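You operate a simulated robot arm through the tools that you are given. There is no shell and no other tool.

You run a simulated robot arm. Do the job below in one go: nothing can be reset, and whatever is moved stays where it is left.

## Task
Gauge the teal and purple tubes: good one in the green bin, worn one in the grey.
Fine: tube on the gauge peg, lever forward and back, read the display.

It is judged by the outcome, as a careful person would: the job done as asked, and still so three seconds after it is handed in. It fails if anything else is knocked over, pushed out of place, dropped, spilled or broken.

## Robot
A 7-joint arm with a two-finger gripper, fixed in place. Base frame: the origin is at the foot of the arm, x ahead of it, y to its left, z up; the work surface is at about z = 0.56. Units: m, degrees, N and s.
With the tool pointing down near the work surface it reaches from about 0.1 to 0.66 m from the base axis. Its first joint turns from -66.0 to 66.0 degrees. Payload 2.45 kg.
The tool frame sits at the grasp point between the pads (the TCP): z along the fingers, y along the line on which they close. The tips reach 0.026 m beyond it. Largest opening 0.096 m; the body of the gripper starts 0.069 m behind the TCP.
Orientation is that of the tool frame in the base frame, as a unit quaternion [w, x, y, z]. With the fingers straight down and closing along the base's y, the tool's x points along the base's -x, its y along +y and its z along -z.

## Interface
- The arm moves only by the tool apply_moves. Its argument "rows" is a list of rows, each an object (a shift or turn left out is 0, a gripper value left out holds the last) with "offset": the shift along the tool's x, y, z in m, a list of three; "turn": the turn, a rotation vector about the tool's x, y, z in degrees, a list of three. In form: [{"offset": [dx, dy, dz], "turn": [rx, ry, rz]}, ...]. A call has 1 to 20 rows; each row shifts and turns the commanded pose from where the row before left it, along the tool's axes as they then stand. "claw" is the gripper command, from -1 (shut) to 1 (fully open), values between in proportion, set as the call begins (left out, the last holds). Each row takes 0.2 s and may step no farther than 0.05 m and 8.6 degrees from the row before; otherwise, or with a gripper value out of range, the whole call is refused. A pose out of reach is approached as far as the arm can. The call stops where the force on the tool passes 40 N (or 10 N more than at its start, if that is more) or the arm is blocked; 0.2 s more then pass. The fingers move at their own pace and stop on an object; they squeeze with about 42 N. The grip force told is the motor's: it shows also when the fingers shut on nothing. Time passes only in rows, and 0.2 s behind the last, so rows that do not move let the fingers close. It gives the time, the measured TCP pose, the force on the tool (base axes), the opening and the grip force at its end, in the units of the frame above (readings bear some noise), with the torque about the TCP (base axes, N m) and any sound that the robot's microphone picked up.
- Cameras (640 x 400 px; columns grow to the right, rows downward): "scene" is fixed at [0.1594, -0.3776, 1.4023]; the picture's right is [0.85, -0.53, 0.00], its down [-0.38, -0.60, -0.71] and it looks along [0.38, 0.60, -0.71] (base axes); focal length 319 px, centre (320, 200). "wrist" rides on the gripper at [0.082, 0.003, -0.098] in the tool frame; the picture's right is [-0.04, 1.00, 0.00], its down [-0.73, -0.03, -0.68] and it looks along [-0.68, -0.03, 0.73] (tool axes); focal length 256 px, centre (320, 200). There is no depth. A picture from a camera that has moved, and an enlarged one, comes with that camera's place and axes in the base frame and with its lens. The place of the scene camera against the robot may be out by one fixed shift of up to 0.025 m in any direction.
- capture(camera): a new picture of that camera. No time passes.
- zoom(camera, box): a new picture of the part [left, top, right, bottom] of that camera's present view, enlarged. No time passes.
- close_job(): hands the job in; it is judged then, once.

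Nothing tells you positions but the pictures and the camera data. Unless the task says otherwise, let go and move clear before handing in.

The tools are called after ">>>" as a command line: name --argument value ..., lists and objects as JSON in quotes. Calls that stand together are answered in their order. apply_moves: Moves the arm, as the interface text tells. Its arguments: {"type":"object","properties":{"rows":{"type":"array","items":{"type":"object","properties":{"offset":{"type":"array","items":{"type":"number"}},"turn":{"type":"array","items":{"type":"number"}}}}},"claw":{"type":"number"}},"required":["rows"]} The other tools are called the same way: capture (camera) takes a picture; zoom (camera, box) takes an enlarged picture of a part of a camera's view; close_job () hands the job in.

At the start:

```text
time_s: 0.0
ee_pos: [0.4265, 0.1988, 1.0707]
tool_rot: [0.0, 0.0, 1.0, 0.001]
force: [0.1, -0.8, 0.6]
wrist_torque: [0.0, -0.01, 0.04]
gripper_width: 0.0959
grasp_force: 0.1
```

scene: 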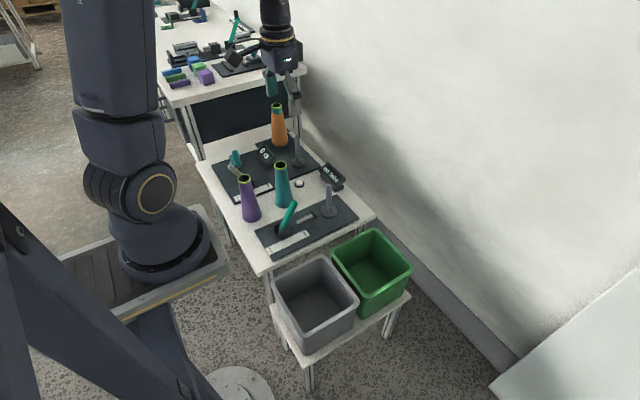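
wrist: 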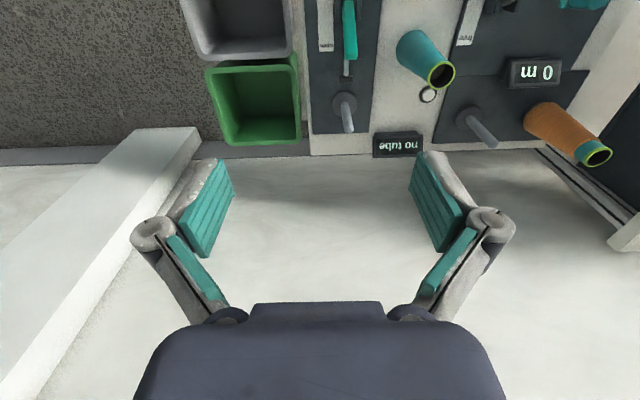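

I see a table with two gauges, the teal and purple tubes standing free, an orange tube, and grey and green bins at the near end. I'll zoom in first to locate things more exactly.

>>> zoom --camera "scene" --box '[200, 90, 400, 260]'

>>> zoom --camera "scene" --box '[230, 160, 350, 260]'

>>> zoom --camera "wrist" --box '[300, 0, 640, 200]'

```text
2.35 times, centred on (300, 175) of scene
camera zoom: at [0.1594, -0.3776, 1.4023], right [0.85, -0.53, 0.0], down [-0.38, -0.6, -0.71], along [0.38, 0.6, -0.71], focal length 750 px, centre (367, 259)
```

zoom: 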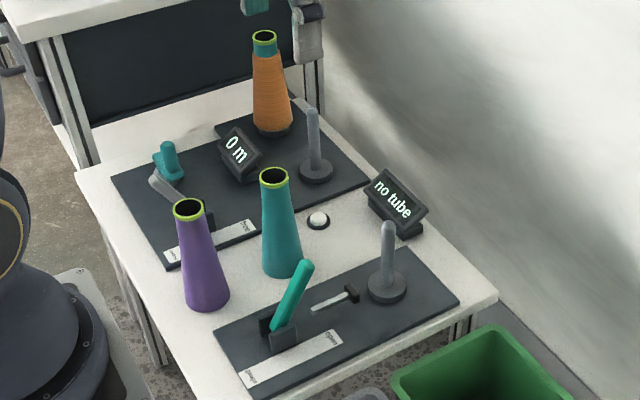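

```text
4.00 times, centred on (290, 210) of scene
camera zoom: at [0.1594, -0.3776, 1.4023], right [0.85, -0.53, 0.0], down [-0.38, -0.6, -0.71], along [0.38, 0.6, -0.71], focal length 1274 px, centre (440, 160)
```

zoom: 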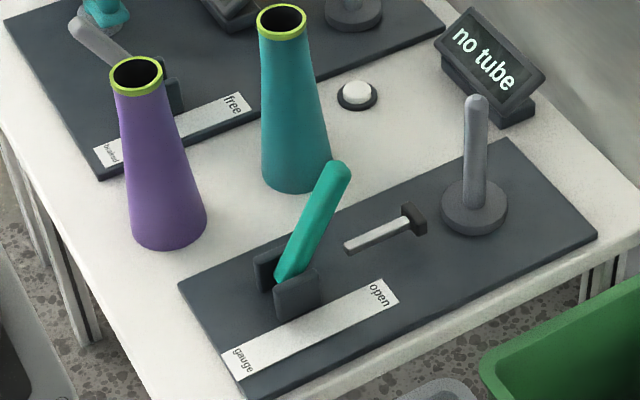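

```text
1.88 times, centred on (470, 100) of wrist
camera zoom: at [0.3472, 0.201, 1.1702], right [0.04, 1.0, 0.0], down [0.73, -0.03, 0.68], along [0.68, -0.03, -0.73], focal length 482 px, centre (38, 388)
```

zoom: 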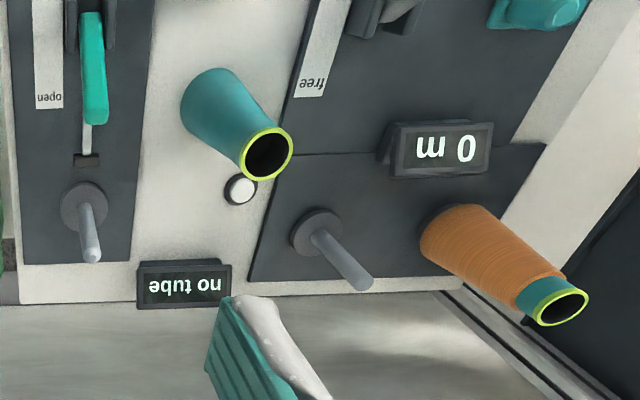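

The gauge is the near station: display "no tube", peg near (0.59, 0.245), lever tip near (0.466, 0.25, 0.69) resting at "open". The other station ("0 m", orange bobbin) is to be left alone. I take teal to be near (0.488, 0.389), purple near (0.361, 0.390), with tube tops near z = 0.74. I'll move above the teal tube and look again.

>>> apply_moves --rows '[{"offset": [-0.0088, 0.0272, 0.0243]}, {"offset": [-0.0088, 0.0272, 0.0243]}, {"offset": [-0.0088, 0.0272, 0.0243]}, {"offset": [-0.0088, 0.0272, 0.0243]}, {"offset": [-0.0088, 0.0272, 0.0243]}, {"offset": [-0.0088, 0.0272, 0.0243]}, {"offset": [-0.0088, 0.0272, 0.0243]}]' --claw 1

>>> zoom --camera "scene" --box '[260, 220, 420, 360]'

>>> capture --camera "wrist"

>>> capture --camera "scene"

```text
time_s: 1.6
ee_pos: [0.4883, 0.3901, 0.9012]
tool_rot: [0.0, 0.001, 1.0, 0.0]
force: [0.0, 0.8, -0.7]
wrist_torque: [0.01, -0.03, 0.0]
gripper_width: 0.0963
grasp_force: 0.0
```

```text
2.86 times, centred on (340, 290) of scene
camera zoom: at [0.1594, -0.3776, 1.4023], right [0.85, -0.53, 0.0], down [-0.38, -0.6, -0.71], along [0.38, 0.6, -0.71], focal length 910 px, centre (263, -57)
```

zoom: 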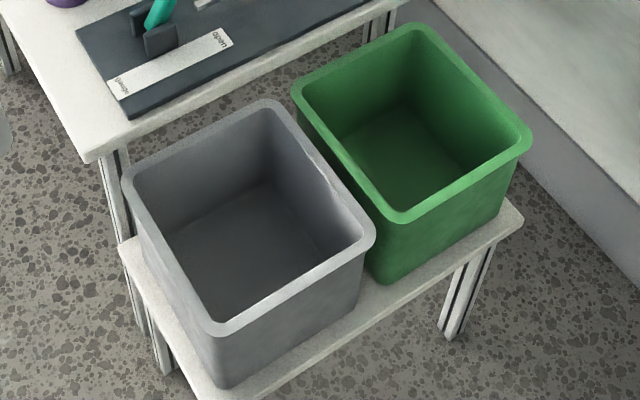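

```text
taken
camera wrist: at [0.4087, 0.3928, 1.0006], right [0.04, 1.0, 0.0], down [0.73, -0.03, 0.68], along [0.68, -0.03, -0.73], focal length 256 px, centre (320, 200)
```

wrist: 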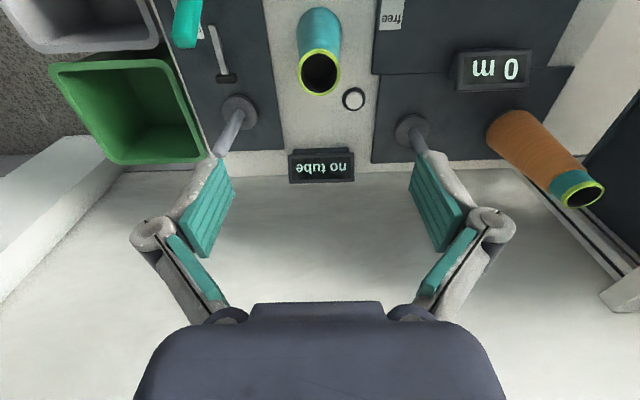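

```text
taken
```

scene: 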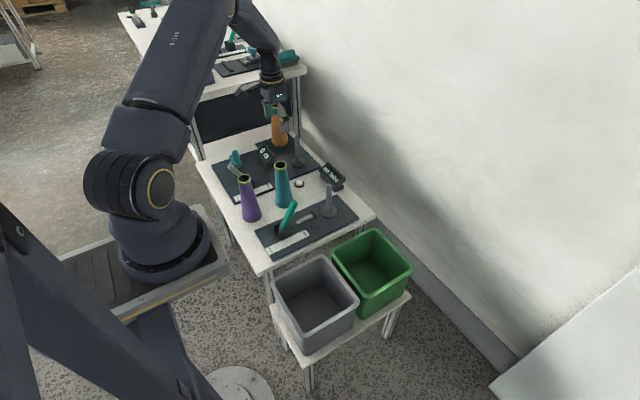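

Teal's rim lines up at about (0.487, 0.389), right under the gripper. I'll go straight down to grip it near its top.

>>> apply_moves --rows '[{"offset": [0, 0, 0.04]}, {"offset": [0, 0, 0.04]}, {"offset": [0, 0, 0.04]}, {"offset": [0, 0, 0.04]}, {"offset": [0, 0, 0.03]}, {"offset": [0, 0, 0.015]}, {"offset": [0, 0, 0]}]' --claw 1

>>> capture --camera "wrist"

>>> zoom --camera "scene" --box '[220, 130, 340, 230]'

```text
time_s: 3.2
ee_pos: [0.4875, 0.3885, 0.6964]
tool_rot: [0.001, 0.0, 1.0, 0.0]
force: [0.5, -0.4, -0.4]
wrist_torque: [0.0, 0.05, 0.04]
gripper_width: 0.0961
grasp_force: 0.1
```

```text
taken
camera wrist: at [0.4078, 0.3909, 0.7955], right [0.04, 1.0, 0.0], down [0.73, -0.03, 0.68], along [0.68, -0.03, -0.73], focal length 256 px, centre (320, 200)
```

wrist: 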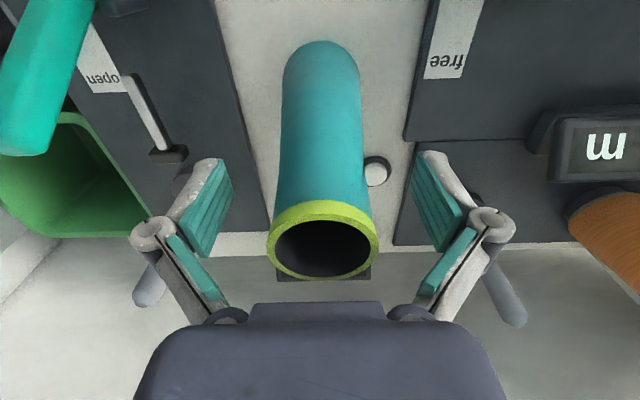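

```text
4.00 times, centred on (280, 180) of scene
camera zoom: at [0.1594, -0.3776, 1.4023], right [0.85, -0.53, 0.0], down [-0.38, -0.6, -0.71], along [0.38, 0.6, -0.71], focal length 1274 px, centre (480, 280)
```

zoom: 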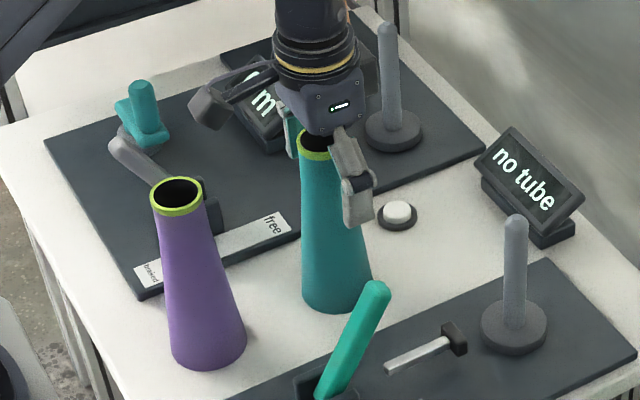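

The fingers straddle the teal tube with its rim centred between them. Now I'll close on it.

>>> apply_moves --rows '[{"offset": [0, 0, 0]}, {"offset": [0, 0, 0]}, {"offset": [0, 0, 0]}, {"offset": [0, 0, 0]}, {"offset": [0, 0, 0]}, {"offset": [0, 0, 0]}]' --claw -1

>>> capture --camera "wrist"

```text
time_s: 4.6
ee_pos: [0.488, 0.3894, 0.6961]
tool_rot: [0.0, 0.0, 1.0, 0.0]
force: [-0.1, 1.1, 2.5]
wrist_torque: [-0.06, 0.09, -0.02]
gripper_width: 0.0506
grasp_force: 41.9
```

```text
taken
camera wrist: at [0.4078, 0.391, 0.7959], right [0.04, 1.0, 0.0], down [0.73, -0.03, 0.68], along [0.68, -0.03, -0.73], focal length 256 px, centre (320, 200)
```

wrist: 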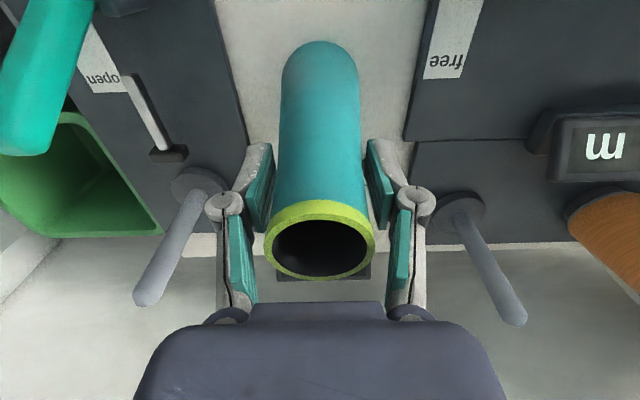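

Teal is gripped (opening 0.051 m, 42 N). I'll lift it straight up so that its foot clears the peg tip.

>>> apply_moves --rows '[{"offset": [0, 0, -0.01]}, {"offset": [0, 0, -0.03]}, {"offset": [0, 0, -0.04]}, {"offset": [0, 0, -0.04]}, {"offset": [0, 0, -0.04]}, {"offset": [0, 0, -0.04]}, {"offset": [0, 0, 0]}]'

>>> capture --camera "wrist"

>>> capture --camera "scene"

```text
time_s: 6.2
ee_pos: [0.488, 0.3877, 0.8969]
tool_rot: [0.0, 0.0, 1.0, 0.0]
force: [0.1, -0.9, -0.6]
wrist_torque: [-0.01, 0.03, 0.04]
gripper_width: 0.0506
grasp_force: 42.3
```

```text
taken
camera wrist: at [0.4075, 0.3897, 0.9945], right [0.04, 1.0, 0.0], down [0.73, -0.03, 0.68], along [0.68, -0.03, -0.73], focal length 256 px, centre (320, 200)
```

wrist: 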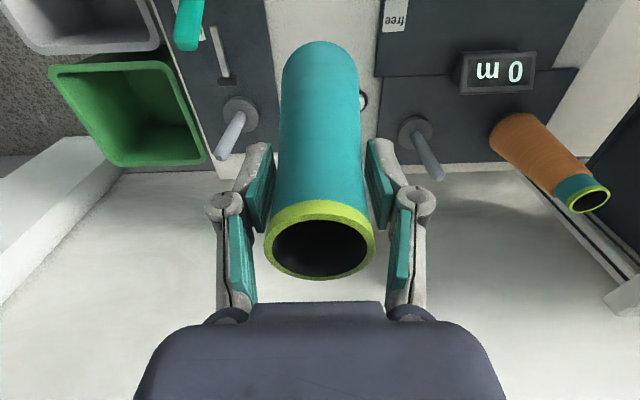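

```text
taken
```

scene: 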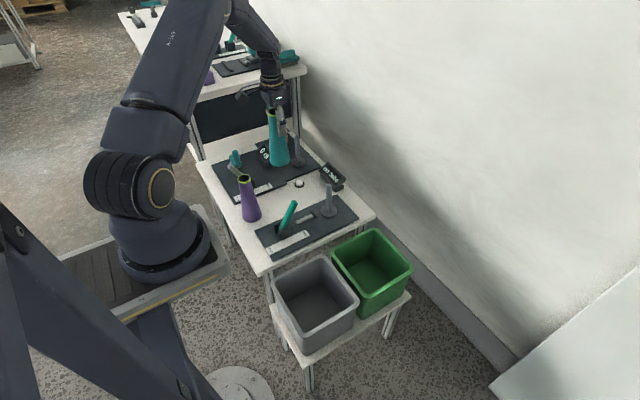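

Teal is held and hanging straight. Before moving over the peg I'll take sharper views of it from both cameras.

>>> zoom --camera "wrist" --box '[180, 80, 300, 180]'

>>> zoom --camera "scene" --box '[290, 170, 370, 230]'

>>> zoom --camera "scene" --box '[240, 80, 320, 180]'

```text
4.00 times, centred on (240, 130) of wrist
camera zoom: at [0.4075, 0.3897, 0.9945], right [0.04, 1.0, 0.0], down [0.73, -0.03, 0.68], along [0.68, -0.03, -0.73], focal length 1024 px, centre (640, 480)
```

zoom: 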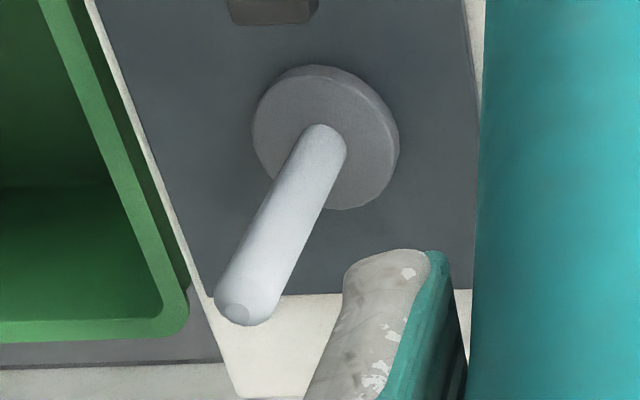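

```text
6.67 times, centred on (330, 200) of scene
camera zoom: at [0.1594, -0.3776, 1.4023], right [0.85, -0.53, 0.0], down [-0.38, -0.6, -0.71], along [0.38, 0.6, -0.71], focal length 2124 px, centre (253, 200)
```

zoom: 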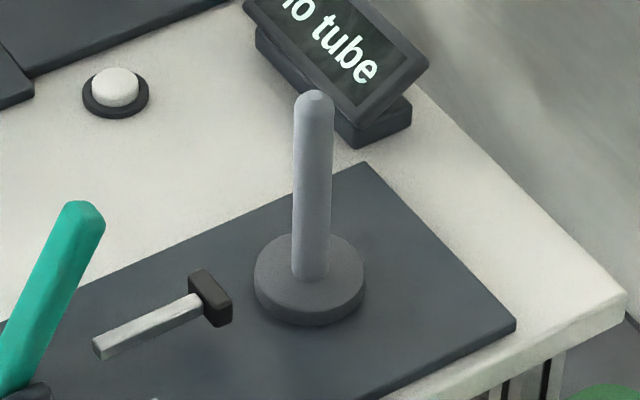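

```text
4.00 times, centred on (280, 130) of scene
camera zoom: at [0.1594, -0.3776, 1.4023], right [0.85, -0.53, 0.0], down [-0.38, -0.6, -0.71], along [0.38, 0.6, -0.71], focal length 1274 px, centre (480, 480)
```

zoom: 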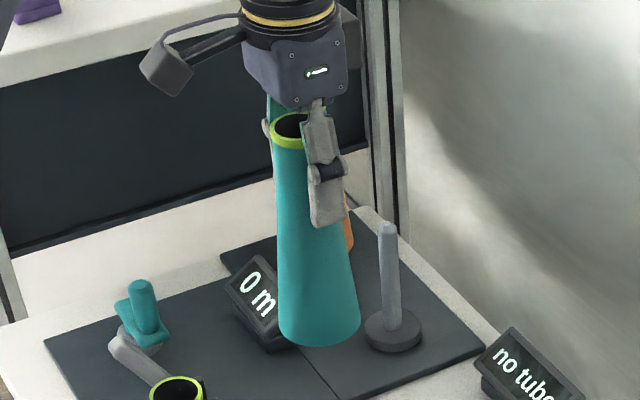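

The peg comes out at about (0.590, 0.249), tip near z = 0.712. The tube's foot hangs at about 0.76, so I'll carry it level over the peg and check the alignment.

>>> apply_moves --rows '[{"offset": [-0.0102, -0.014, 0]}, {"offset": [-0.0204, -0.028, 0]}, {"offset": [-0.0204, -0.028, 0]}, {"offset": [-0.0204, -0.028, 0]}, {"offset": [-0.0204, -0.028, 0]}, {"offset": [-0.0102, -0.0142, 0]}, {"offset": [0, 0, 0]}]'

>>> capture --camera "wrist"

>>> zoom --camera "scene" --box '[270, 110, 390, 240]'

```text
time_s: 7.8
ee_pos: [0.5903, 0.2505, 0.8956]
tool_rot: [0.0, 0.0, 1.0, 0.0]
force: [0.2, -0.3, -0.5]
wrist_torque: [0.0, -0.01, -0.01]
gripper_width: 0.0509
grasp_force: 42.2
```

```text
taken
camera wrist: at [0.5103, 0.2517, 0.9947], right [0.04, 1.0, 0.0], down [0.73, -0.03, 0.68], along [0.68, -0.03, -0.73], focal length 256 px, centre (320, 200)
```

wrist: 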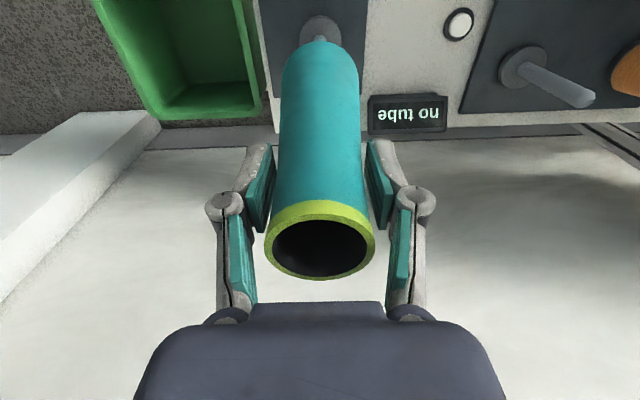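

```text
3.08 times, centred on (330, 175) of scene
camera zoom: at [0.1594, -0.3776, 1.4023], right [0.85, -0.53, 0.0], down [-0.38, -0.6, -0.71], along [0.38, 0.6, -0.71], focal length 980 px, centre (289, 277)
```

zoom: 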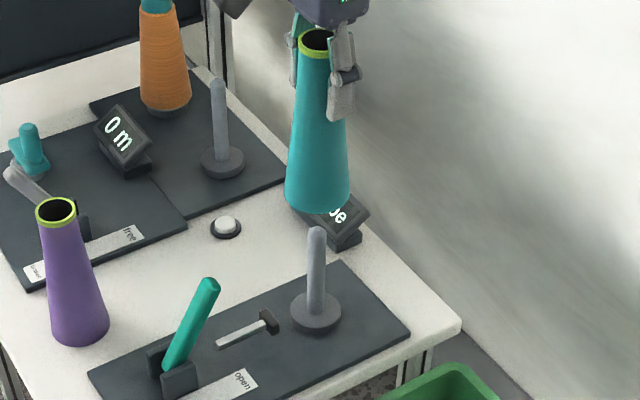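

Tube and peg line up in both views. I'll lower slowly over the tip, watching the force.

>>> apply_moves --rows '[{"offset": [0, 0, 0.015]}, {"offset": [0, 0, 0.015]}, {"offset": [0, 0, 0.01]}, {"offset": [0, 0, 0.01]}, {"offset": [0, 0, 0.01]}, {"offset": [0, 0, 0.01]}, {"offset": [0, 0, 0]}]'

>>> zoom --camera "scene" --box '[270, 110, 390, 240]'

>>> capture --camera "wrist"

```text
time_s: 9.4
ee_pos: [0.5902, 0.2494, 0.825]
tool_rot: [0.0, 0.0, 1.0, 0.0]
force: [0.4, 1.3, -0.7]
wrist_torque: [0.0, 0.01, 0.01]
gripper_width: 0.0506
grasp_force: 42.3
```

```text
3.08 times, centred on (330, 175) of scene
camera zoom: at [0.1594, -0.3776, 1.4023], right [0.85, -0.53, 0.0], down [-0.38, -0.6, -0.71], along [0.38, 0.6, -0.71], focal length 980 px, centre (289, 277)
```

zoom: 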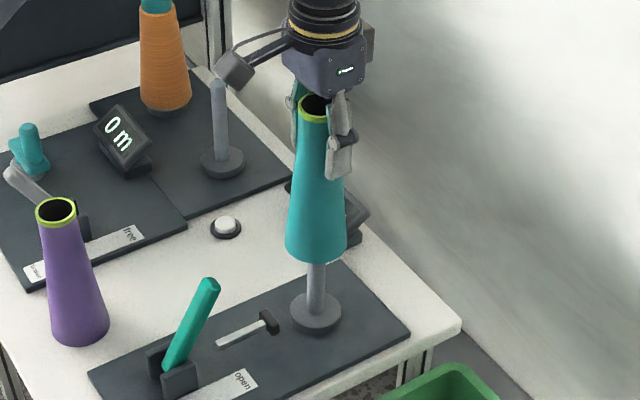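

```text
taken
camera wrist: at [0.5105, 0.2515, 0.9248], right [0.04, 1.0, 0.0], down [0.73, -0.03, 0.68], along [0.68, -0.03, -0.73], focal length 256 px, centre (320, 200)
```

wrist: 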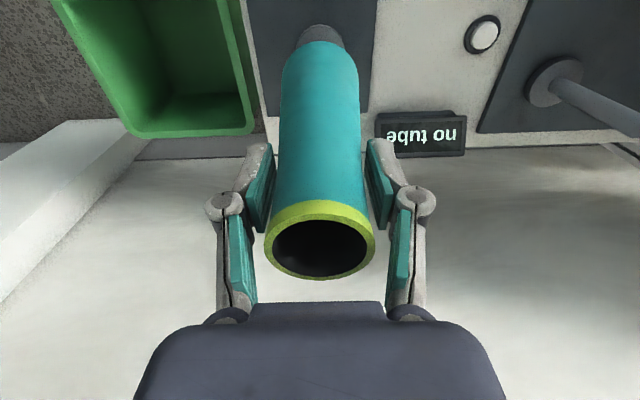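

The peg is inside the tube with no contact force. I'll continue down.

>>> apply_moves --rows '[{"offset": [0, 0, 0.015]}, {"offset": [0, 0, 0.015]}, {"offset": [0, 0, 0.015]}, {"offset": [0, 0, 0.015]}, {"offset": [0, 0, 0.015]}, {"offset": [0, 0, 0.01]}, {"offset": [0, 0, 0]}]'

>>> zoom --camera "scene" --box '[270, 130, 390, 240]'

>>> capture --camera "wrist"

```text
time_s: 11.0
ee_pos: [0.5891, 0.2487, 0.7405]
tool_rot: [0.0, 0.0, 1.0, 0.0]
force: [0.6, -0.1, -0.7]
wrist_torque: [0.0, -0.04, -0.01]
gripper_width: 0.0507
grasp_force: 42.0
```

```text
3.64 times, centred on (330, 185) of scene
camera zoom: at [0.1594, -0.3776, 1.4023], right [0.85, -0.53, 0.0], down [-0.38, -0.6, -0.71], along [0.38, 0.6, -0.71], focal length 1158 px, centre (284, 254)
```

zoom: 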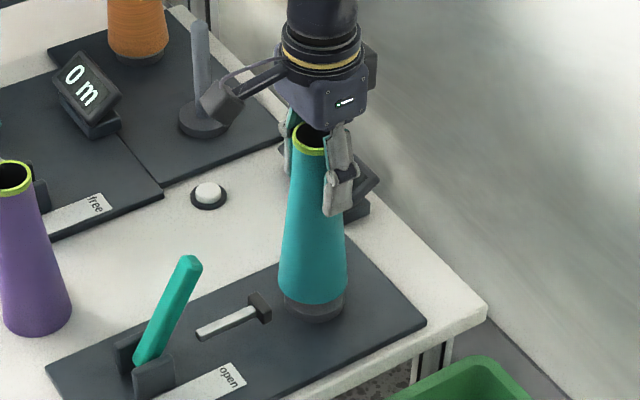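

```text
taken
camera wrist: at [0.5097, 0.2516, 0.8392], right [0.04, 1.0, 0.0], down [0.73, -0.03, 0.68], along [0.68, -0.03, -0.73], focal length 256 px, centre (320, 200)
```

wrist: 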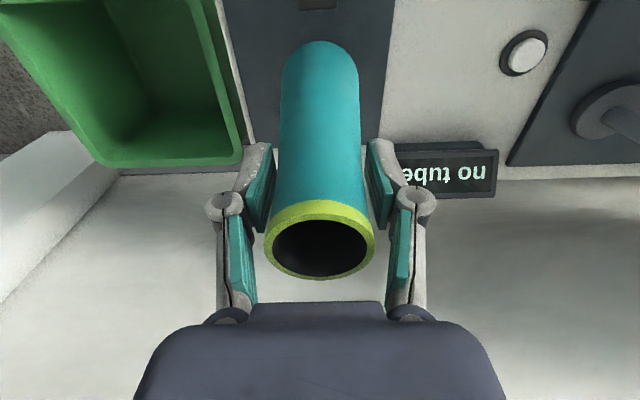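

The tube's foot is just above the peg's base disc. I'll go down in small steps to feel the seat.

>>> apply_moves --rows '[{"offset": [0, 0, 0.004]}, {"offset": [0, 0, 0.004]}, {"offset": [0, 0, 0.004]}, {"offset": [0, 0, 0]}]'

```text
time_s: 12.0
ee_pos: [0.5892, 0.2493, 0.7287]
tool_rot: [0.0, 0.0, 1.0, 0.001]
force: [-0.9, -0.2, -0.2]
wrist_torque: [0.0, -0.03, 0.04]
gripper_width: 0.0505
grasp_force: 42.1
```

>>> apply_moves --rows '[{"offset": [0, 0, 0.003]}, {"offset": [0, 0, 0.003]}, {"offset": [0, 0, 0]}]'

>>> zoom --camera "scene" --box '[290, 150, 370, 230]'

```text
time_s: 12.8
ee_pos: [0.59, 0.2485, 0.7227]
tool_rot: [0.0, 0.001, 1.0, 0.0]
force: [-1.1, 0.8, 1.7]
wrist_torque: [0.03, 0.17, 0.03]
gripper_width: 0.0503
grasp_force: 41.8
```

```text
5.00 times, centred on (330, 190) of scene
camera zoom: at [0.1594, -0.3776, 1.4023], right [0.85, -0.53, 0.0], down [-0.38, -0.6, -0.71], along [0.38, 0.6, -0.71], focal length 1593 px, centre (270, 250)
```

zoom: 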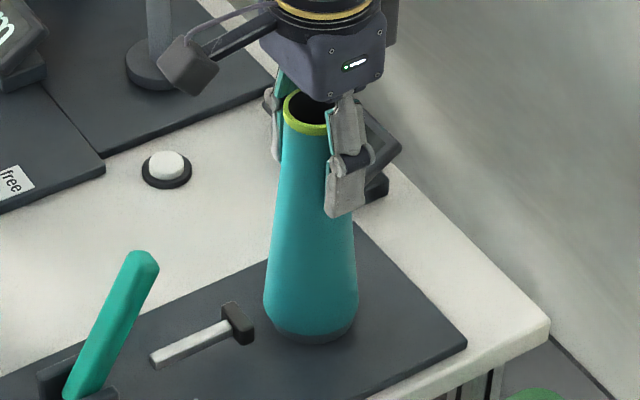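

Light contact at TCP z ≈ 0.723, which puts the tube's foot on the base disc (about 0.587). I'll press 1 mm more to confirm, then release.

>>> apply_moves --rows '[{"offset": [0, 0, 0.001]}, {"offset": [0, 0, 0]}]'

```text
time_s: 13.4
ee_pos: [0.5902, 0.2489, 0.7214]
tool_rot: [0.0, 0.0, 1.0, 0.0]
force: [-1.1, -0.5, 2.2]
wrist_torque: [0.01, 0.13, 0.04]
gripper_width: 0.0504
grasp_force: 41.9
```

>>> apply_moves --rows '[{"offset": [0, 0, 0]}, {"offset": [0, 0, 0]}, {"offset": [0, 0, 0]}, {"offset": [0, 0, 0]}, {"offset": [0, 0, 0]}]' --claw 1

>>> zoom --camera "scene" --box '[290, 150, 370, 230]'

>>> capture --camera "wrist"

```text
time_s: 14.6
ee_pos: [0.5892, 0.2492, 0.7211]
tool_rot: [0.001, 0.0, 1.0, 0.0]
force: [-0.2, -0.4, -0.1]
wrist_torque: [0.02, -0.01, -0.02]
gripper_width: 0.096
grasp_force: 0.0
```

```text
5.00 times, centred on (330, 190) of scene
camera zoom: at [0.1594, -0.3776, 1.4023], right [0.85, -0.53, 0.0], down [-0.38, -0.6, -0.71], along [0.38, 0.6, -0.71], focal length 1593 px, centre (270, 250)
```

zoom: 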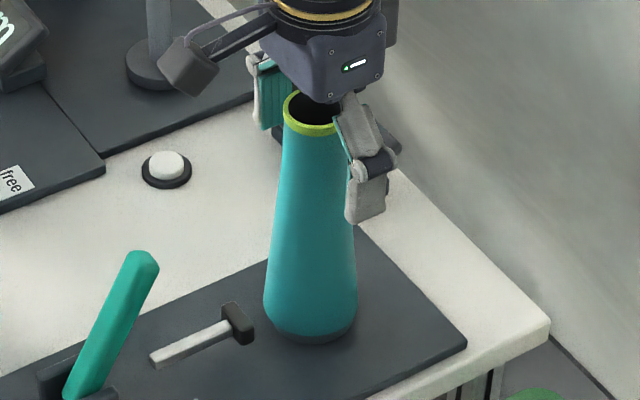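

```text
taken
camera wrist: at [0.5106, 0.2512, 0.8211], right [0.04, 1.0, 0.0], down [0.73, -0.03, 0.68], along [0.68, -0.03, -0.73], focal length 256 px, centre (320, 200)
```

wrist: 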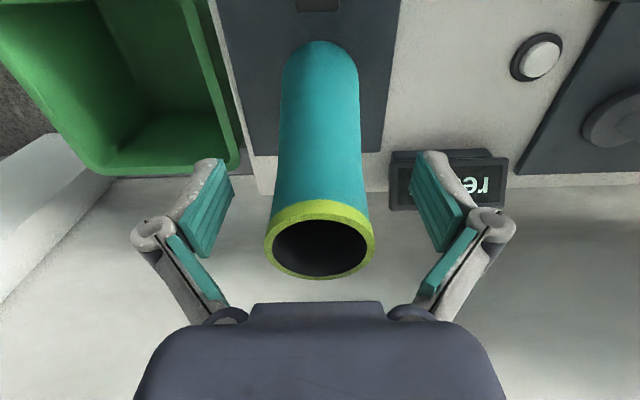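

The tube stands on the peg and the display seems to have changed. I'll raise clear and read it.

>>> apply_moves --rows '[{"offset": [0, 0, -0.02]}, {"offset": [0, 0, -0.04]}, {"offset": [0, 0, -0.04]}, {"offset": [0, 0, -0.04]}, {"offset": [0, 0, 0]}]'

>>> zoom --camera "scene" --box '[260, 150, 380, 250]'

>>> capture --camera "wrist"

```text
time_s: 15.8
ee_pos: [0.5899, 0.2491, 0.8607]
tool_rot: [-0.001, 0.0, 1.0, 0.0]
force: [0.4, -0.3, 0.4]
wrist_torque: [0.03, 0.03, -0.02]
gripper_width: 0.0962
grasp_force: 0.0
```

```text
4.00 times, centred on (320, 200) of scene
camera zoom: at [0.1594, -0.3776, 1.4023], right [0.85, -0.53, 0.0], down [-0.38, -0.6, -0.71], along [0.38, 0.6, -0.71], focal length 1274 px, centre (320, 200)
```

zoom: 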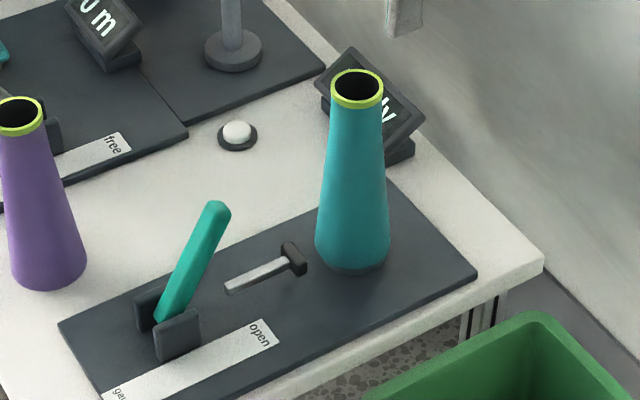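

```text
taken
camera wrist: at [0.5105, 0.2513, 0.9604], right [0.04, 1.0, 0.0], down [0.73, -0.03, 0.68], along [0.68, -0.03, -0.73], focal length 256 px, centre (320, 200)
```

wrist: 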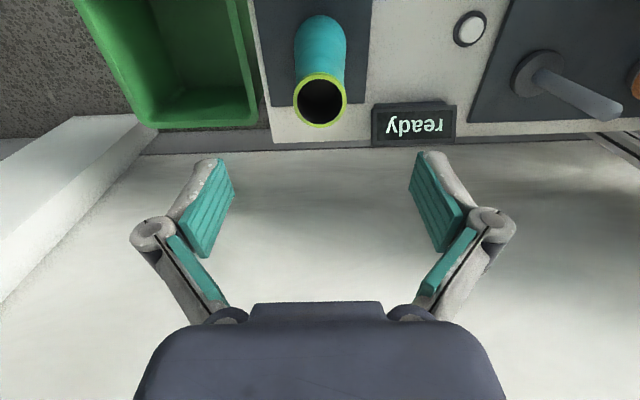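

The display now reads "ready". Next I'll close the fingers, move to the +x side of the lever (which rests at "open"), and check the clearance before going down.

>>> apply_moves --rows '[{"offset": [0.022, 0, 0]}, {"offset": [0.022, 0, 0]}, {"offset": [0.022, 0, 0]}, {"offset": [0.022, 0, 0]}, {"offset": [0, 0, 0]}, {"offset": [0, 0, 0]}]' --claw -1

>>> zoom --camera "scene" --box '[260, 130, 380, 250]'

>>> capture --camera "wrist"

```text
time_s: 17.2
ee_pos: [0.5022, 0.249, 0.862]
tool_rot: [0.0, 0.0, 1.0, -0.001]
force: [-0.1, -0.3, -0.7]
wrist_torque: [0.01, -0.03, 0.01]
gripper_width: 0.0002
grasp_force: 29.0
```

```text
3.33 times, centred on (320, 190) of scene
camera zoom: at [0.1594, -0.3776, 1.4023], right [0.85, -0.53, 0.0], down [-0.38, -0.6, -0.71], along [0.38, 0.6, -0.71], focal length 1062 px, centre (320, 233)
```

zoom: 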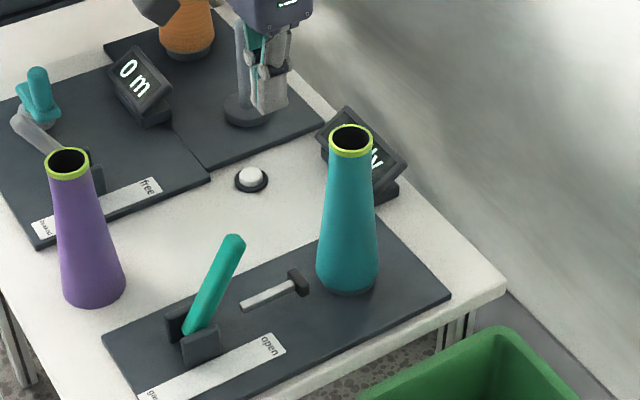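

```text
taken
camera wrist: at [0.4224, 0.2509, 0.9616], right [0.04, 1.0, 0.0], down [0.73, -0.03, 0.68], along [0.68, -0.03, -0.73], focal length 256 px, centre (320, 200)
```

wrist: 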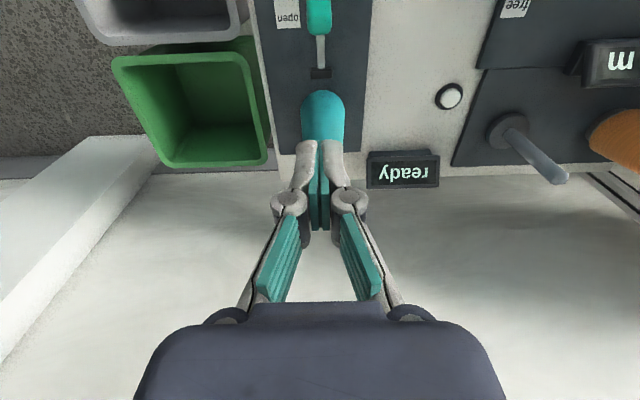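

The fingers are at x ≈ 0.502 and lined up with the lever in y; the lever end reaches about x = 0.475. I'll lower beside it on the +x side.

>>> apply_moves --rows '[{"offset": [0, 0, 0.04]}, {"offset": [0, 0, 0.04]}, {"offset": [0, 0, 0.04]}, {"offset": [0, 0, 0.03]}, {"offset": [0, 0, 0.0166]}, {"offset": [0, 0, 0.01]}, {"offset": [0, 0, 0]}]'

>>> zoom --camera "scene" --box '[260, 130, 380, 250]'

>>> capture --camera "wrist"

```text
time_s: 18.8
ee_pos: [0.5018, 0.2491, 0.6862]
tool_rot: [0.0, 0.0, 1.0, 0.0]
force: [0.3, 0.6, -0.1]
wrist_torque: [-0.01, -0.02, -0.01]
gripper_width: 0.0001
grasp_force: 28.6
```

```text
3.33 times, centred on (320, 190) of scene
camera zoom: at [0.1594, -0.3776, 1.4023], right [0.85, -0.53, 0.0], down [-0.38, -0.6, -0.71], along [0.38, 0.6, -0.71], focal length 1062 px, centre (320, 233)
```

zoom: 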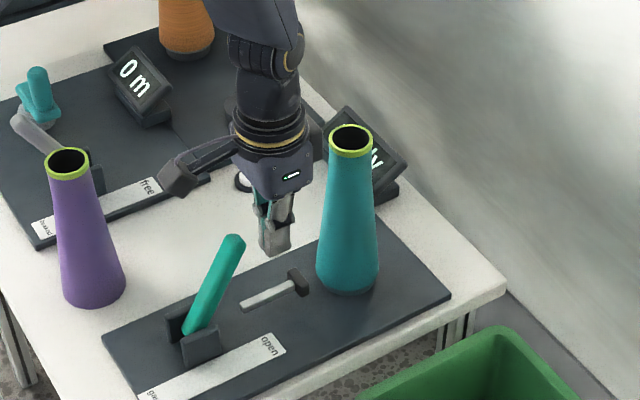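

```text
taken
camera wrist: at [0.4221, 0.2518, 0.7844], right [0.04, 1.0, 0.0], down [0.73, -0.03, 0.68], along [0.68, -0.03, -0.73], focal length 256 px, centre (320, 200)
```

wrist: 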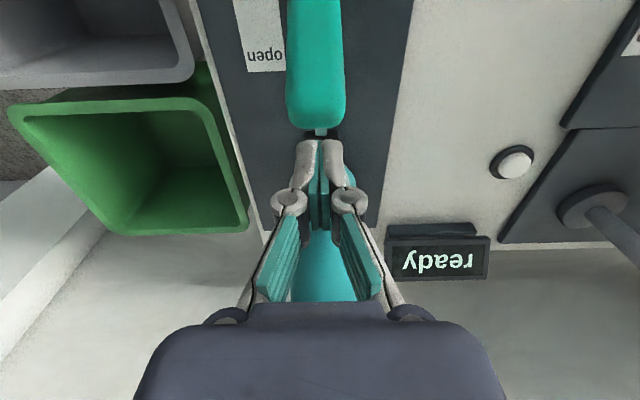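

Fingers are beside the lever. I'll push it toward "gauge" (−x) gently, halfway first.

>>> apply_moves --rows '[{"offset": [0.01, 0, 0]}, {"offset": [0.01, 0, 0]}, {"offset": [0.01, 0, 0]}, {"offset": [0.01, 0, 0]}, {"offset": [0.01, 0, 0]}, {"offset": [0.01, 0, 0]}]'

>>> zoom --camera "scene" --box '[240, 140, 360, 260]'

>>> capture --camera "wrist"

```text
time_s: 20.2
ee_pos: [0.4405, 0.2491, 0.6842]
tool_rot: [0.0, -0.001, 1.0, 0.0]
force: [1.2, 0.2, -0.2]
wrist_torque: [0.01, 0.03, 0.02]
gripper_width: 0.006
grasp_force: 28.6
```

```text
3.33 times, centred on (300, 200) of scene
camera zoom: at [0.1594, -0.3776, 1.4023], right [0.85, -0.53, 0.0], down [-0.38, -0.6, -0.71], along [0.38, 0.6, -0.71], focal length 1062 px, centre (387, 200)
```

zoom: 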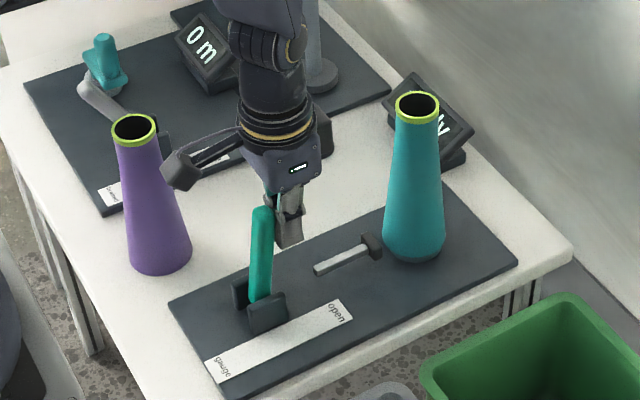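

```text
taken
camera wrist: at [0.3618, 0.2512, 0.7838], right [0.04, 1.0, 0.0], down [0.73, -0.03, 0.68], along [0.68, -0.03, -0.73], focal length 256 px, centre (320, 200)
```

wrist: 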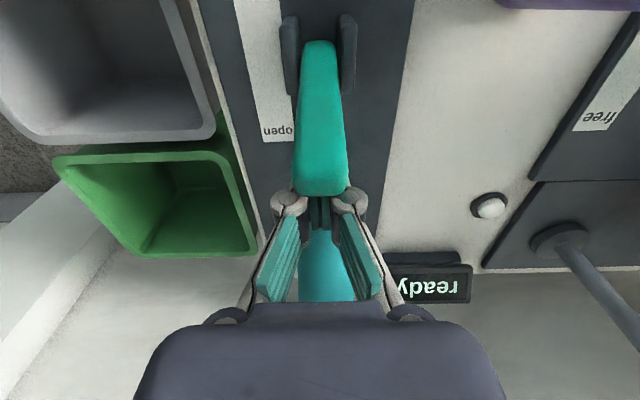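

The lever is following, light force only. I'll continue toward the "gauge" end.

>>> apply_moves --rows '[{"offset": [0.008, 0, 0]}, {"offset": [0.008, 0, 0]}, {"offset": [0.008, 0, 0]}, {"offset": [0.008, 0, 0]}, {"offset": [0.006, 0, 0]}]'

>>> zoom --camera "scene" --box '[240, 140, 360, 260]'

>>> capture --camera "wrist"

```text
time_s: 21.4
ee_pos: [0.404, 0.2507, 0.6855]
tool_rot: [0.0, 0.0, 1.0, -0.001]
force: [1.6, -1.6, 0.3]
wrist_torque: [-0.03, -0.06, 0.0]
gripper_width: 0.0061
grasp_force: 28.7
```

```text
3.33 times, centred on (300, 200) of scene
camera zoom: at [0.1595, -0.3776, 1.4023], right [0.85, -0.53, 0.0], down [-0.38, -0.6, -0.71], along [0.38, 0.6, -0.71], focal length 1062 px, centre (387, 200)
```

zoom: 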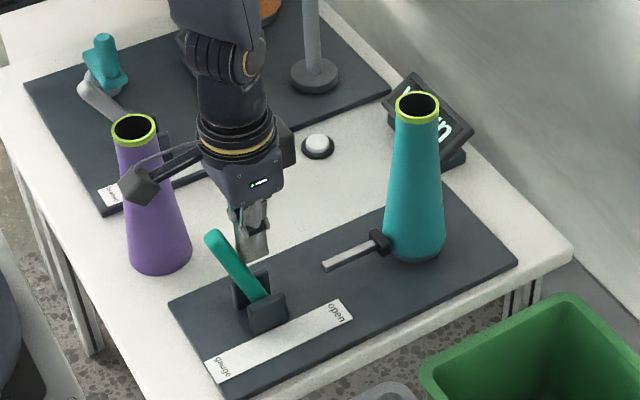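

```text
taken
camera wrist: at [0.3247, 0.2522, 0.7846], right [0.04, 1.0, 0.0], down [0.73, -0.03, 0.68], along [0.68, -0.03, -0.73], focal length 256 px, centre (320, 200)
```

wrist: 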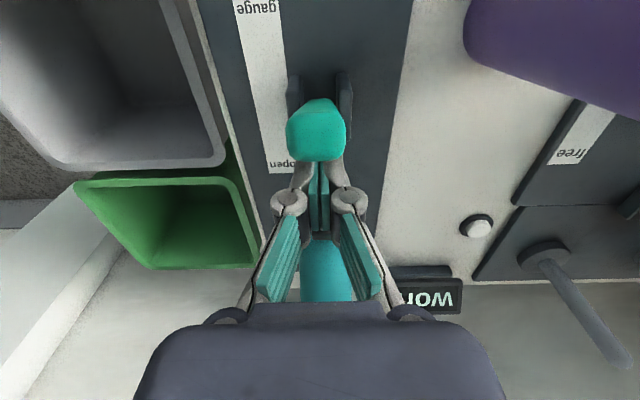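

The plunger has come out against the tube and the display has changed. I'll read it close up.

>>> zoom --camera "wrist" --box '[360, 240, 500, 330]'

>>> zoom --camera "scene" --box '[300, 150, 380, 210]'

>>> zoom --camera "scene" --box '[260, 190, 340, 260]'

```text
4.44 times, centred on (430, 285) of wrist
camera zoom: at [0.3247, 0.2522, 0.7846], right [0.04, 1.0, 0.0], down [0.73, -0.03, 0.68], along [0.68, -0.03, -0.73], focal length 1138 px, centre (-169, -178)
```

zoom: 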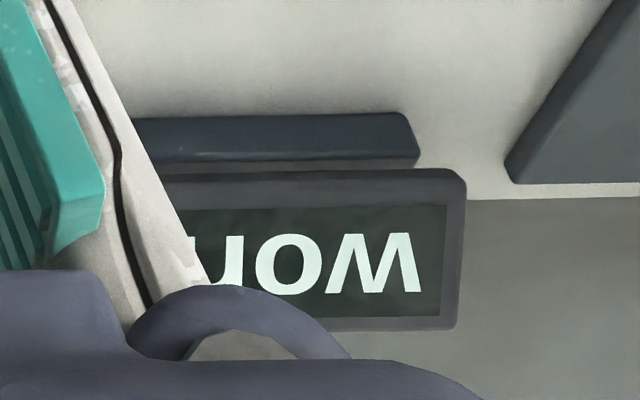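

```text
6.67 times, centred on (340, 180) of scene
camera zoom: at [0.1595, -0.3776, 1.4023], right [0.85, -0.53, 0.0], down [-0.38, -0.6, -0.71], along [0.38, 0.6, -0.71], focal length 2124 px, centre (187, 333)
```

zoom: 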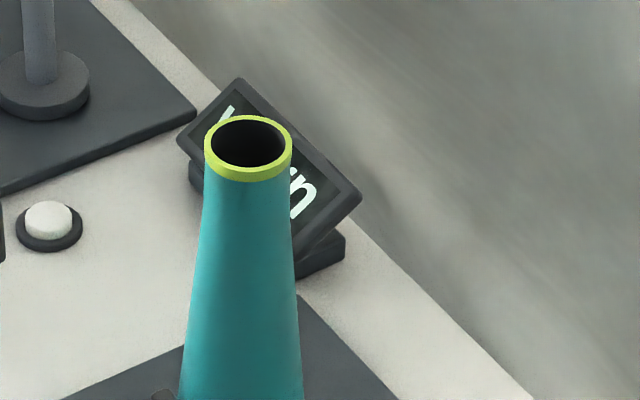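

```text
5.71 times, centred on (300, 225) of scene
camera zoom: at [0.1595, -0.3776, 1.4023], right [0.85, -0.53, 0.0], down [-0.38, -0.6, -0.71], along [0.38, 0.6, -0.71], focal length 1820 px, centre (434, 57)
```

zoom: 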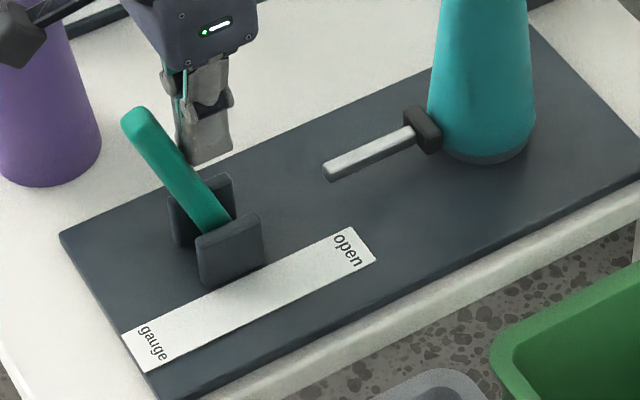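

It appears to read "worn". To be sure the stroke is complete, I'll push a little further in small steps and feel for the stop.

>>> apply_moves --rows '[{"offset": [0.004, 0, 0]}, {"offset": [0.004, 0, 0]}, {"offset": [0, 0, 0]}]'

>>> zoom --camera "scene" --box '[260, 190, 340, 260]'

```text
time_s: 22.2
ee_pos: [0.3957, 0.2504, 0.6852]
tool_rot: [0.0, 0.0, 1.0, 0.0]
force: [0.8, 1.3, -0.1]
wrist_torque: [0.02, 0.02, 0.0]
gripper_width: 0.0061
grasp_force: 28.4
```

```text
5.71 times, centred on (300, 225) of scene
camera zoom: at [0.1594, -0.3776, 1.4023], right [0.85, -0.53, 0.0], down [-0.38, -0.6, -0.71], along [0.38, 0.6, -0.71], focal length 1820 px, centre (434, 57)
```

zoom: 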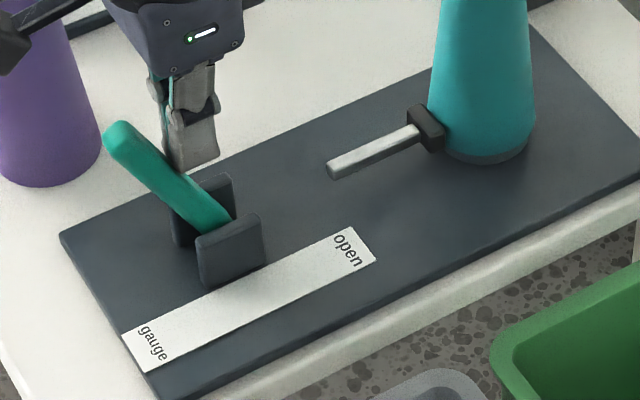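

>>> apply_moves --rows '[{"offset": [0.004, 0, 0]}, {"offset": [0.003, 0, 0]}, {"offset": [0, 0, 0]}]'

>>> zoom --camera "scene" --box '[260, 190, 340, 260]'

```text
time_s: 23.0
ee_pos: [0.3899, 0.2489, 0.6846]
tool_rot: [-0.001, -0.001, 1.0, 0.0]
force: [3.2, -1.4, 0.3]
wrist_torque: [-0.02, -0.06, -0.01]
gripper_width: 0.0059
grasp_force: 28.6
```

```text
5.71 times, centred on (300, 225) of scene
camera zoom: at [0.1595, -0.3776, 1.4023], right [0.85, -0.53, 0.0], down [-0.38, -0.6, -0.71], along [0.38, 0.6, -0.71], focal length 1820 px, centre (434, 57)
```

zoom: 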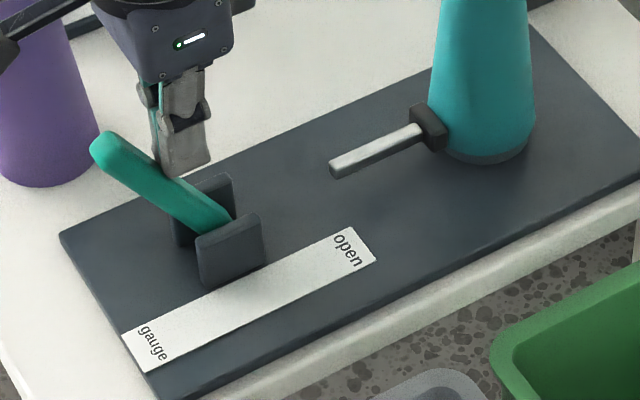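

The lever is now leaning fully to "gauge" with the force starting to rise, so it is at its stop. I'll back off, lift over the handle, and read the display.

>>> apply_moves --rows '[{"offset": [-0.008, 0, 0]}, {"offset": [0, 0, -0.035]}, {"offset": [0, 0, -0.04]}, {"offset": [0, 0, -0.03]}, {"offset": [0.02, 0, 0]}, {"offset": [0.035, 0, 0]}, {"offset": [0.027, 0, 0]}, {"offset": [0, 0, 0]}]'

>>> zoom --camera "scene" --box '[240, 140, 360, 260]'

>>> capture --camera "wrist"

```text
time_s: 24.8
ee_pos: [0.3147, 0.2499, 0.7896]
tool_rot: [0.0, 0.0, 1.0, 0.0]
force: [0.2, 0.8, 0.2]
wrist_torque: [0.02, 0.01, 0.01]
gripper_width: 0.0002
grasp_force: 28.5
```

```text
3.33 times, centred on (300, 200) of scene
camera zoom: at [0.1594, -0.3776, 1.4023], right [0.85, -0.53, 0.0], down [-0.38, -0.6, -0.71], along [0.38, 0.6, -0.71], focal length 1062 px, centre (387, 200)
```

zoom: 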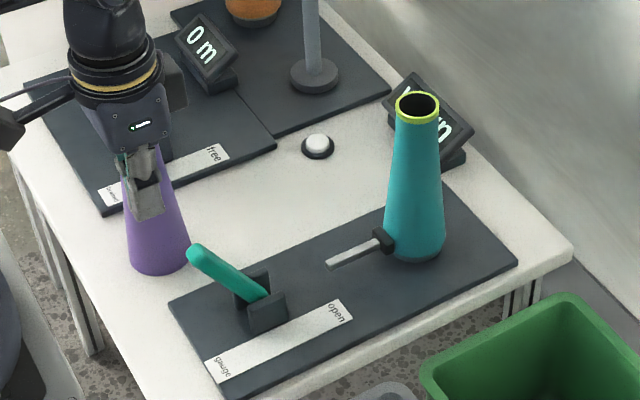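

```text
taken
camera wrist: at [0.2357, 0.2526, 0.8897], right [0.04, 1.0, 0.0], down [0.73, -0.03, 0.68], along [0.68, -0.03, -0.73], focal length 256 px, centre (320, 200)
```

wrist: 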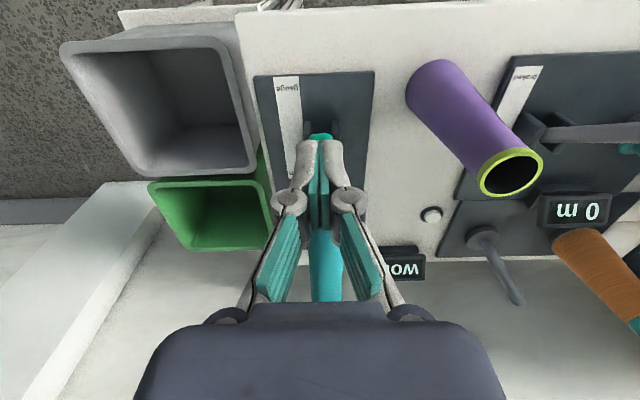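

The lever stays at "gauge" and my fingers are behind it at x ≈ 0.315. I'll go down there and push it back to "open".

>>> apply_moves --rows '[{"offset": [0, 0, 0.04]}, {"offset": [0, 0, 0.04]}, {"offset": [0, 0, 0.028]}, {"offset": [0, 0, 0]}, {"offset": [-0.01, 0, 0]}, {"offset": [-0.01, 0, 0]}, {"offset": [-0.01, 0, 0]}, {"offset": [-0.01, 0, 0]}, {"offset": [-0.01, 0, 0]}, {"offset": [-0.01, 0, 0]}]'

>>> zoom --camera "scene" --box '[240, 140, 360, 260]'

```text
time_s: 27.0
ee_pos: [0.3764, 0.2497, 0.6817]
tool_rot: [-0.001, -0.001, 1.0, 0.0]
force: [-1.2, -0.1, 0.2]
wrist_torque: [0.02, 0.0, -0.02]
gripper_width: 0.0059
grasp_force: 28.7
```

```text
3.33 times, centred on (300, 200) of scene
camera zoom: at [0.1594, -0.3776, 1.4023], right [0.85, -0.53, 0.0], down [-0.38, -0.6, -0.71], along [0.38, 0.6, -0.71], focal length 1062 px, centre (387, 200)
```

zoom: 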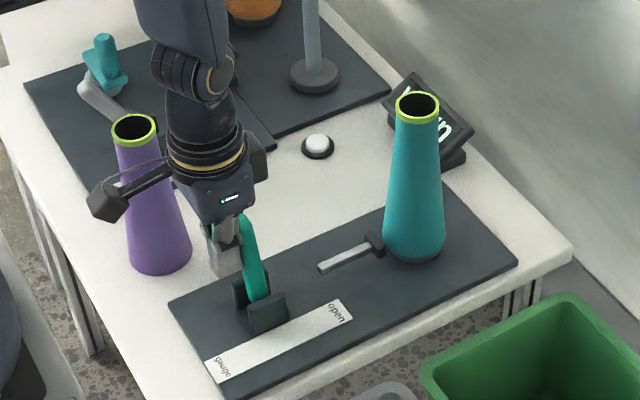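

>>> apply_moves --rows '[{"offset": [-0.01, 0, 0]}, {"offset": [-0.01, 0, 0]}, {"offset": [-0.01, 0, 0]}, {"offset": [-0.008, 0, 0]}, {"offset": [0, 0, 0]}]'

>>> zoom --camera "scene" --box '[240, 140, 360, 260]'

>>> capture --camera "wrist"

```text
time_s: 28.2
ee_pos: [0.4144, 0.2498, 0.6816]
tool_rot: [0.001, 0.0, 1.0, -0.001]
force: [-0.3, 0.4, -0.1]
wrist_torque: [0.03, 0.0, -0.03]
gripper_width: 0.0059
grasp_force: 27.9
```

```text
3.33 times, centred on (300, 200) of scene
camera zoom: at [0.1594, -0.3776, 1.4023], right [0.85, -0.53, 0.0], down [-0.38, -0.6, -0.71], along [0.38, 0.6, -0.71], focal length 1062 px, centre (387, 200)
```

zoom: 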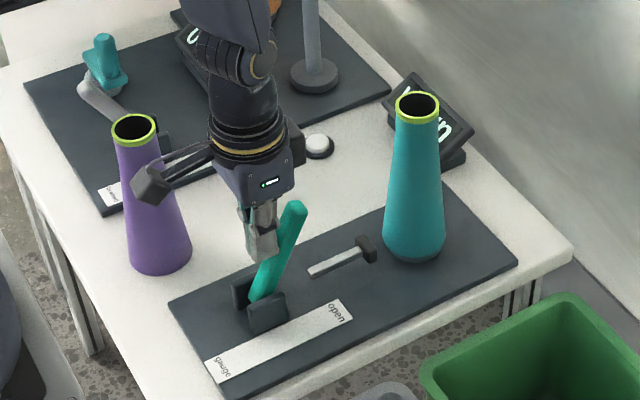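

```text
taken
camera wrist: at [0.3341, 0.2509, 0.7811], right [0.04, 1.0, 0.0], down [0.73, -0.03, 0.68], along [0.68, -0.03, -0.73], focal length 256 px, centre (320, 200)
```

wrist: 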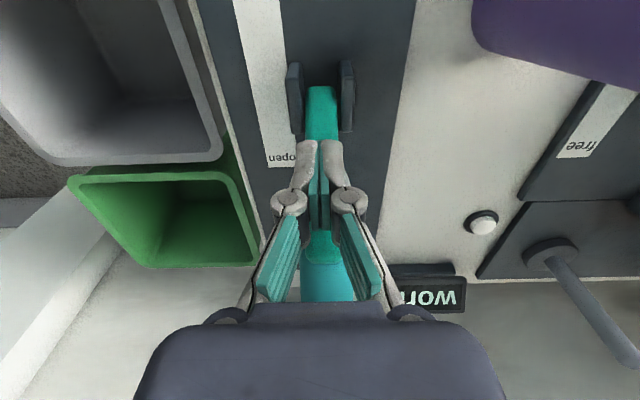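

Nearly back: about 5 mm short of the original "open" position. I'll nudge on in small steps.

>>> apply_moves --rows '[{"offset": [-0.003, 0, 0]}, {"offset": [-0.002, 0, 0]}, {"offset": [0, 0, 0]}]'

>>> zoom --camera "scene" --box '[240, 140, 360, 260]'

```text
time_s: 29.0
ee_pos: [0.4188, 0.2502, 0.6819]
tool_rot: [0.0, 0.0, 1.0, 0.0]
force: [-4.7, -1.2, 1.8]
wrist_torque: [-0.05, 0.11, -0.01]
gripper_width: 0.0059
grasp_force: 28.7
```

```text
3.33 times, centred on (300, 200) of scene
camera zoom: at [0.1593, -0.3776, 1.4023], right [0.85, -0.53, 0.0], down [-0.38, -0.6, -0.71], along [0.38, 0.6, -0.71], focal length 1062 px, centre (387, 200)
```

zoom: 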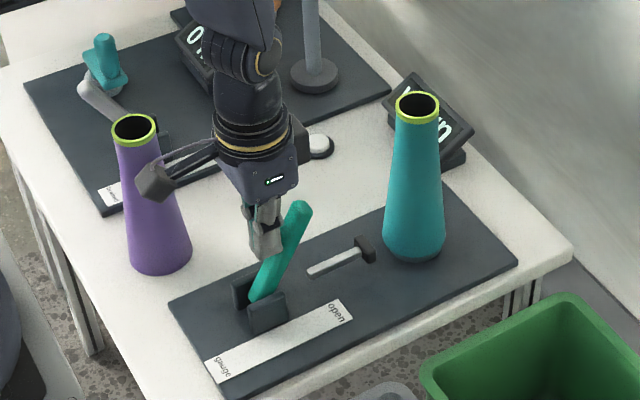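

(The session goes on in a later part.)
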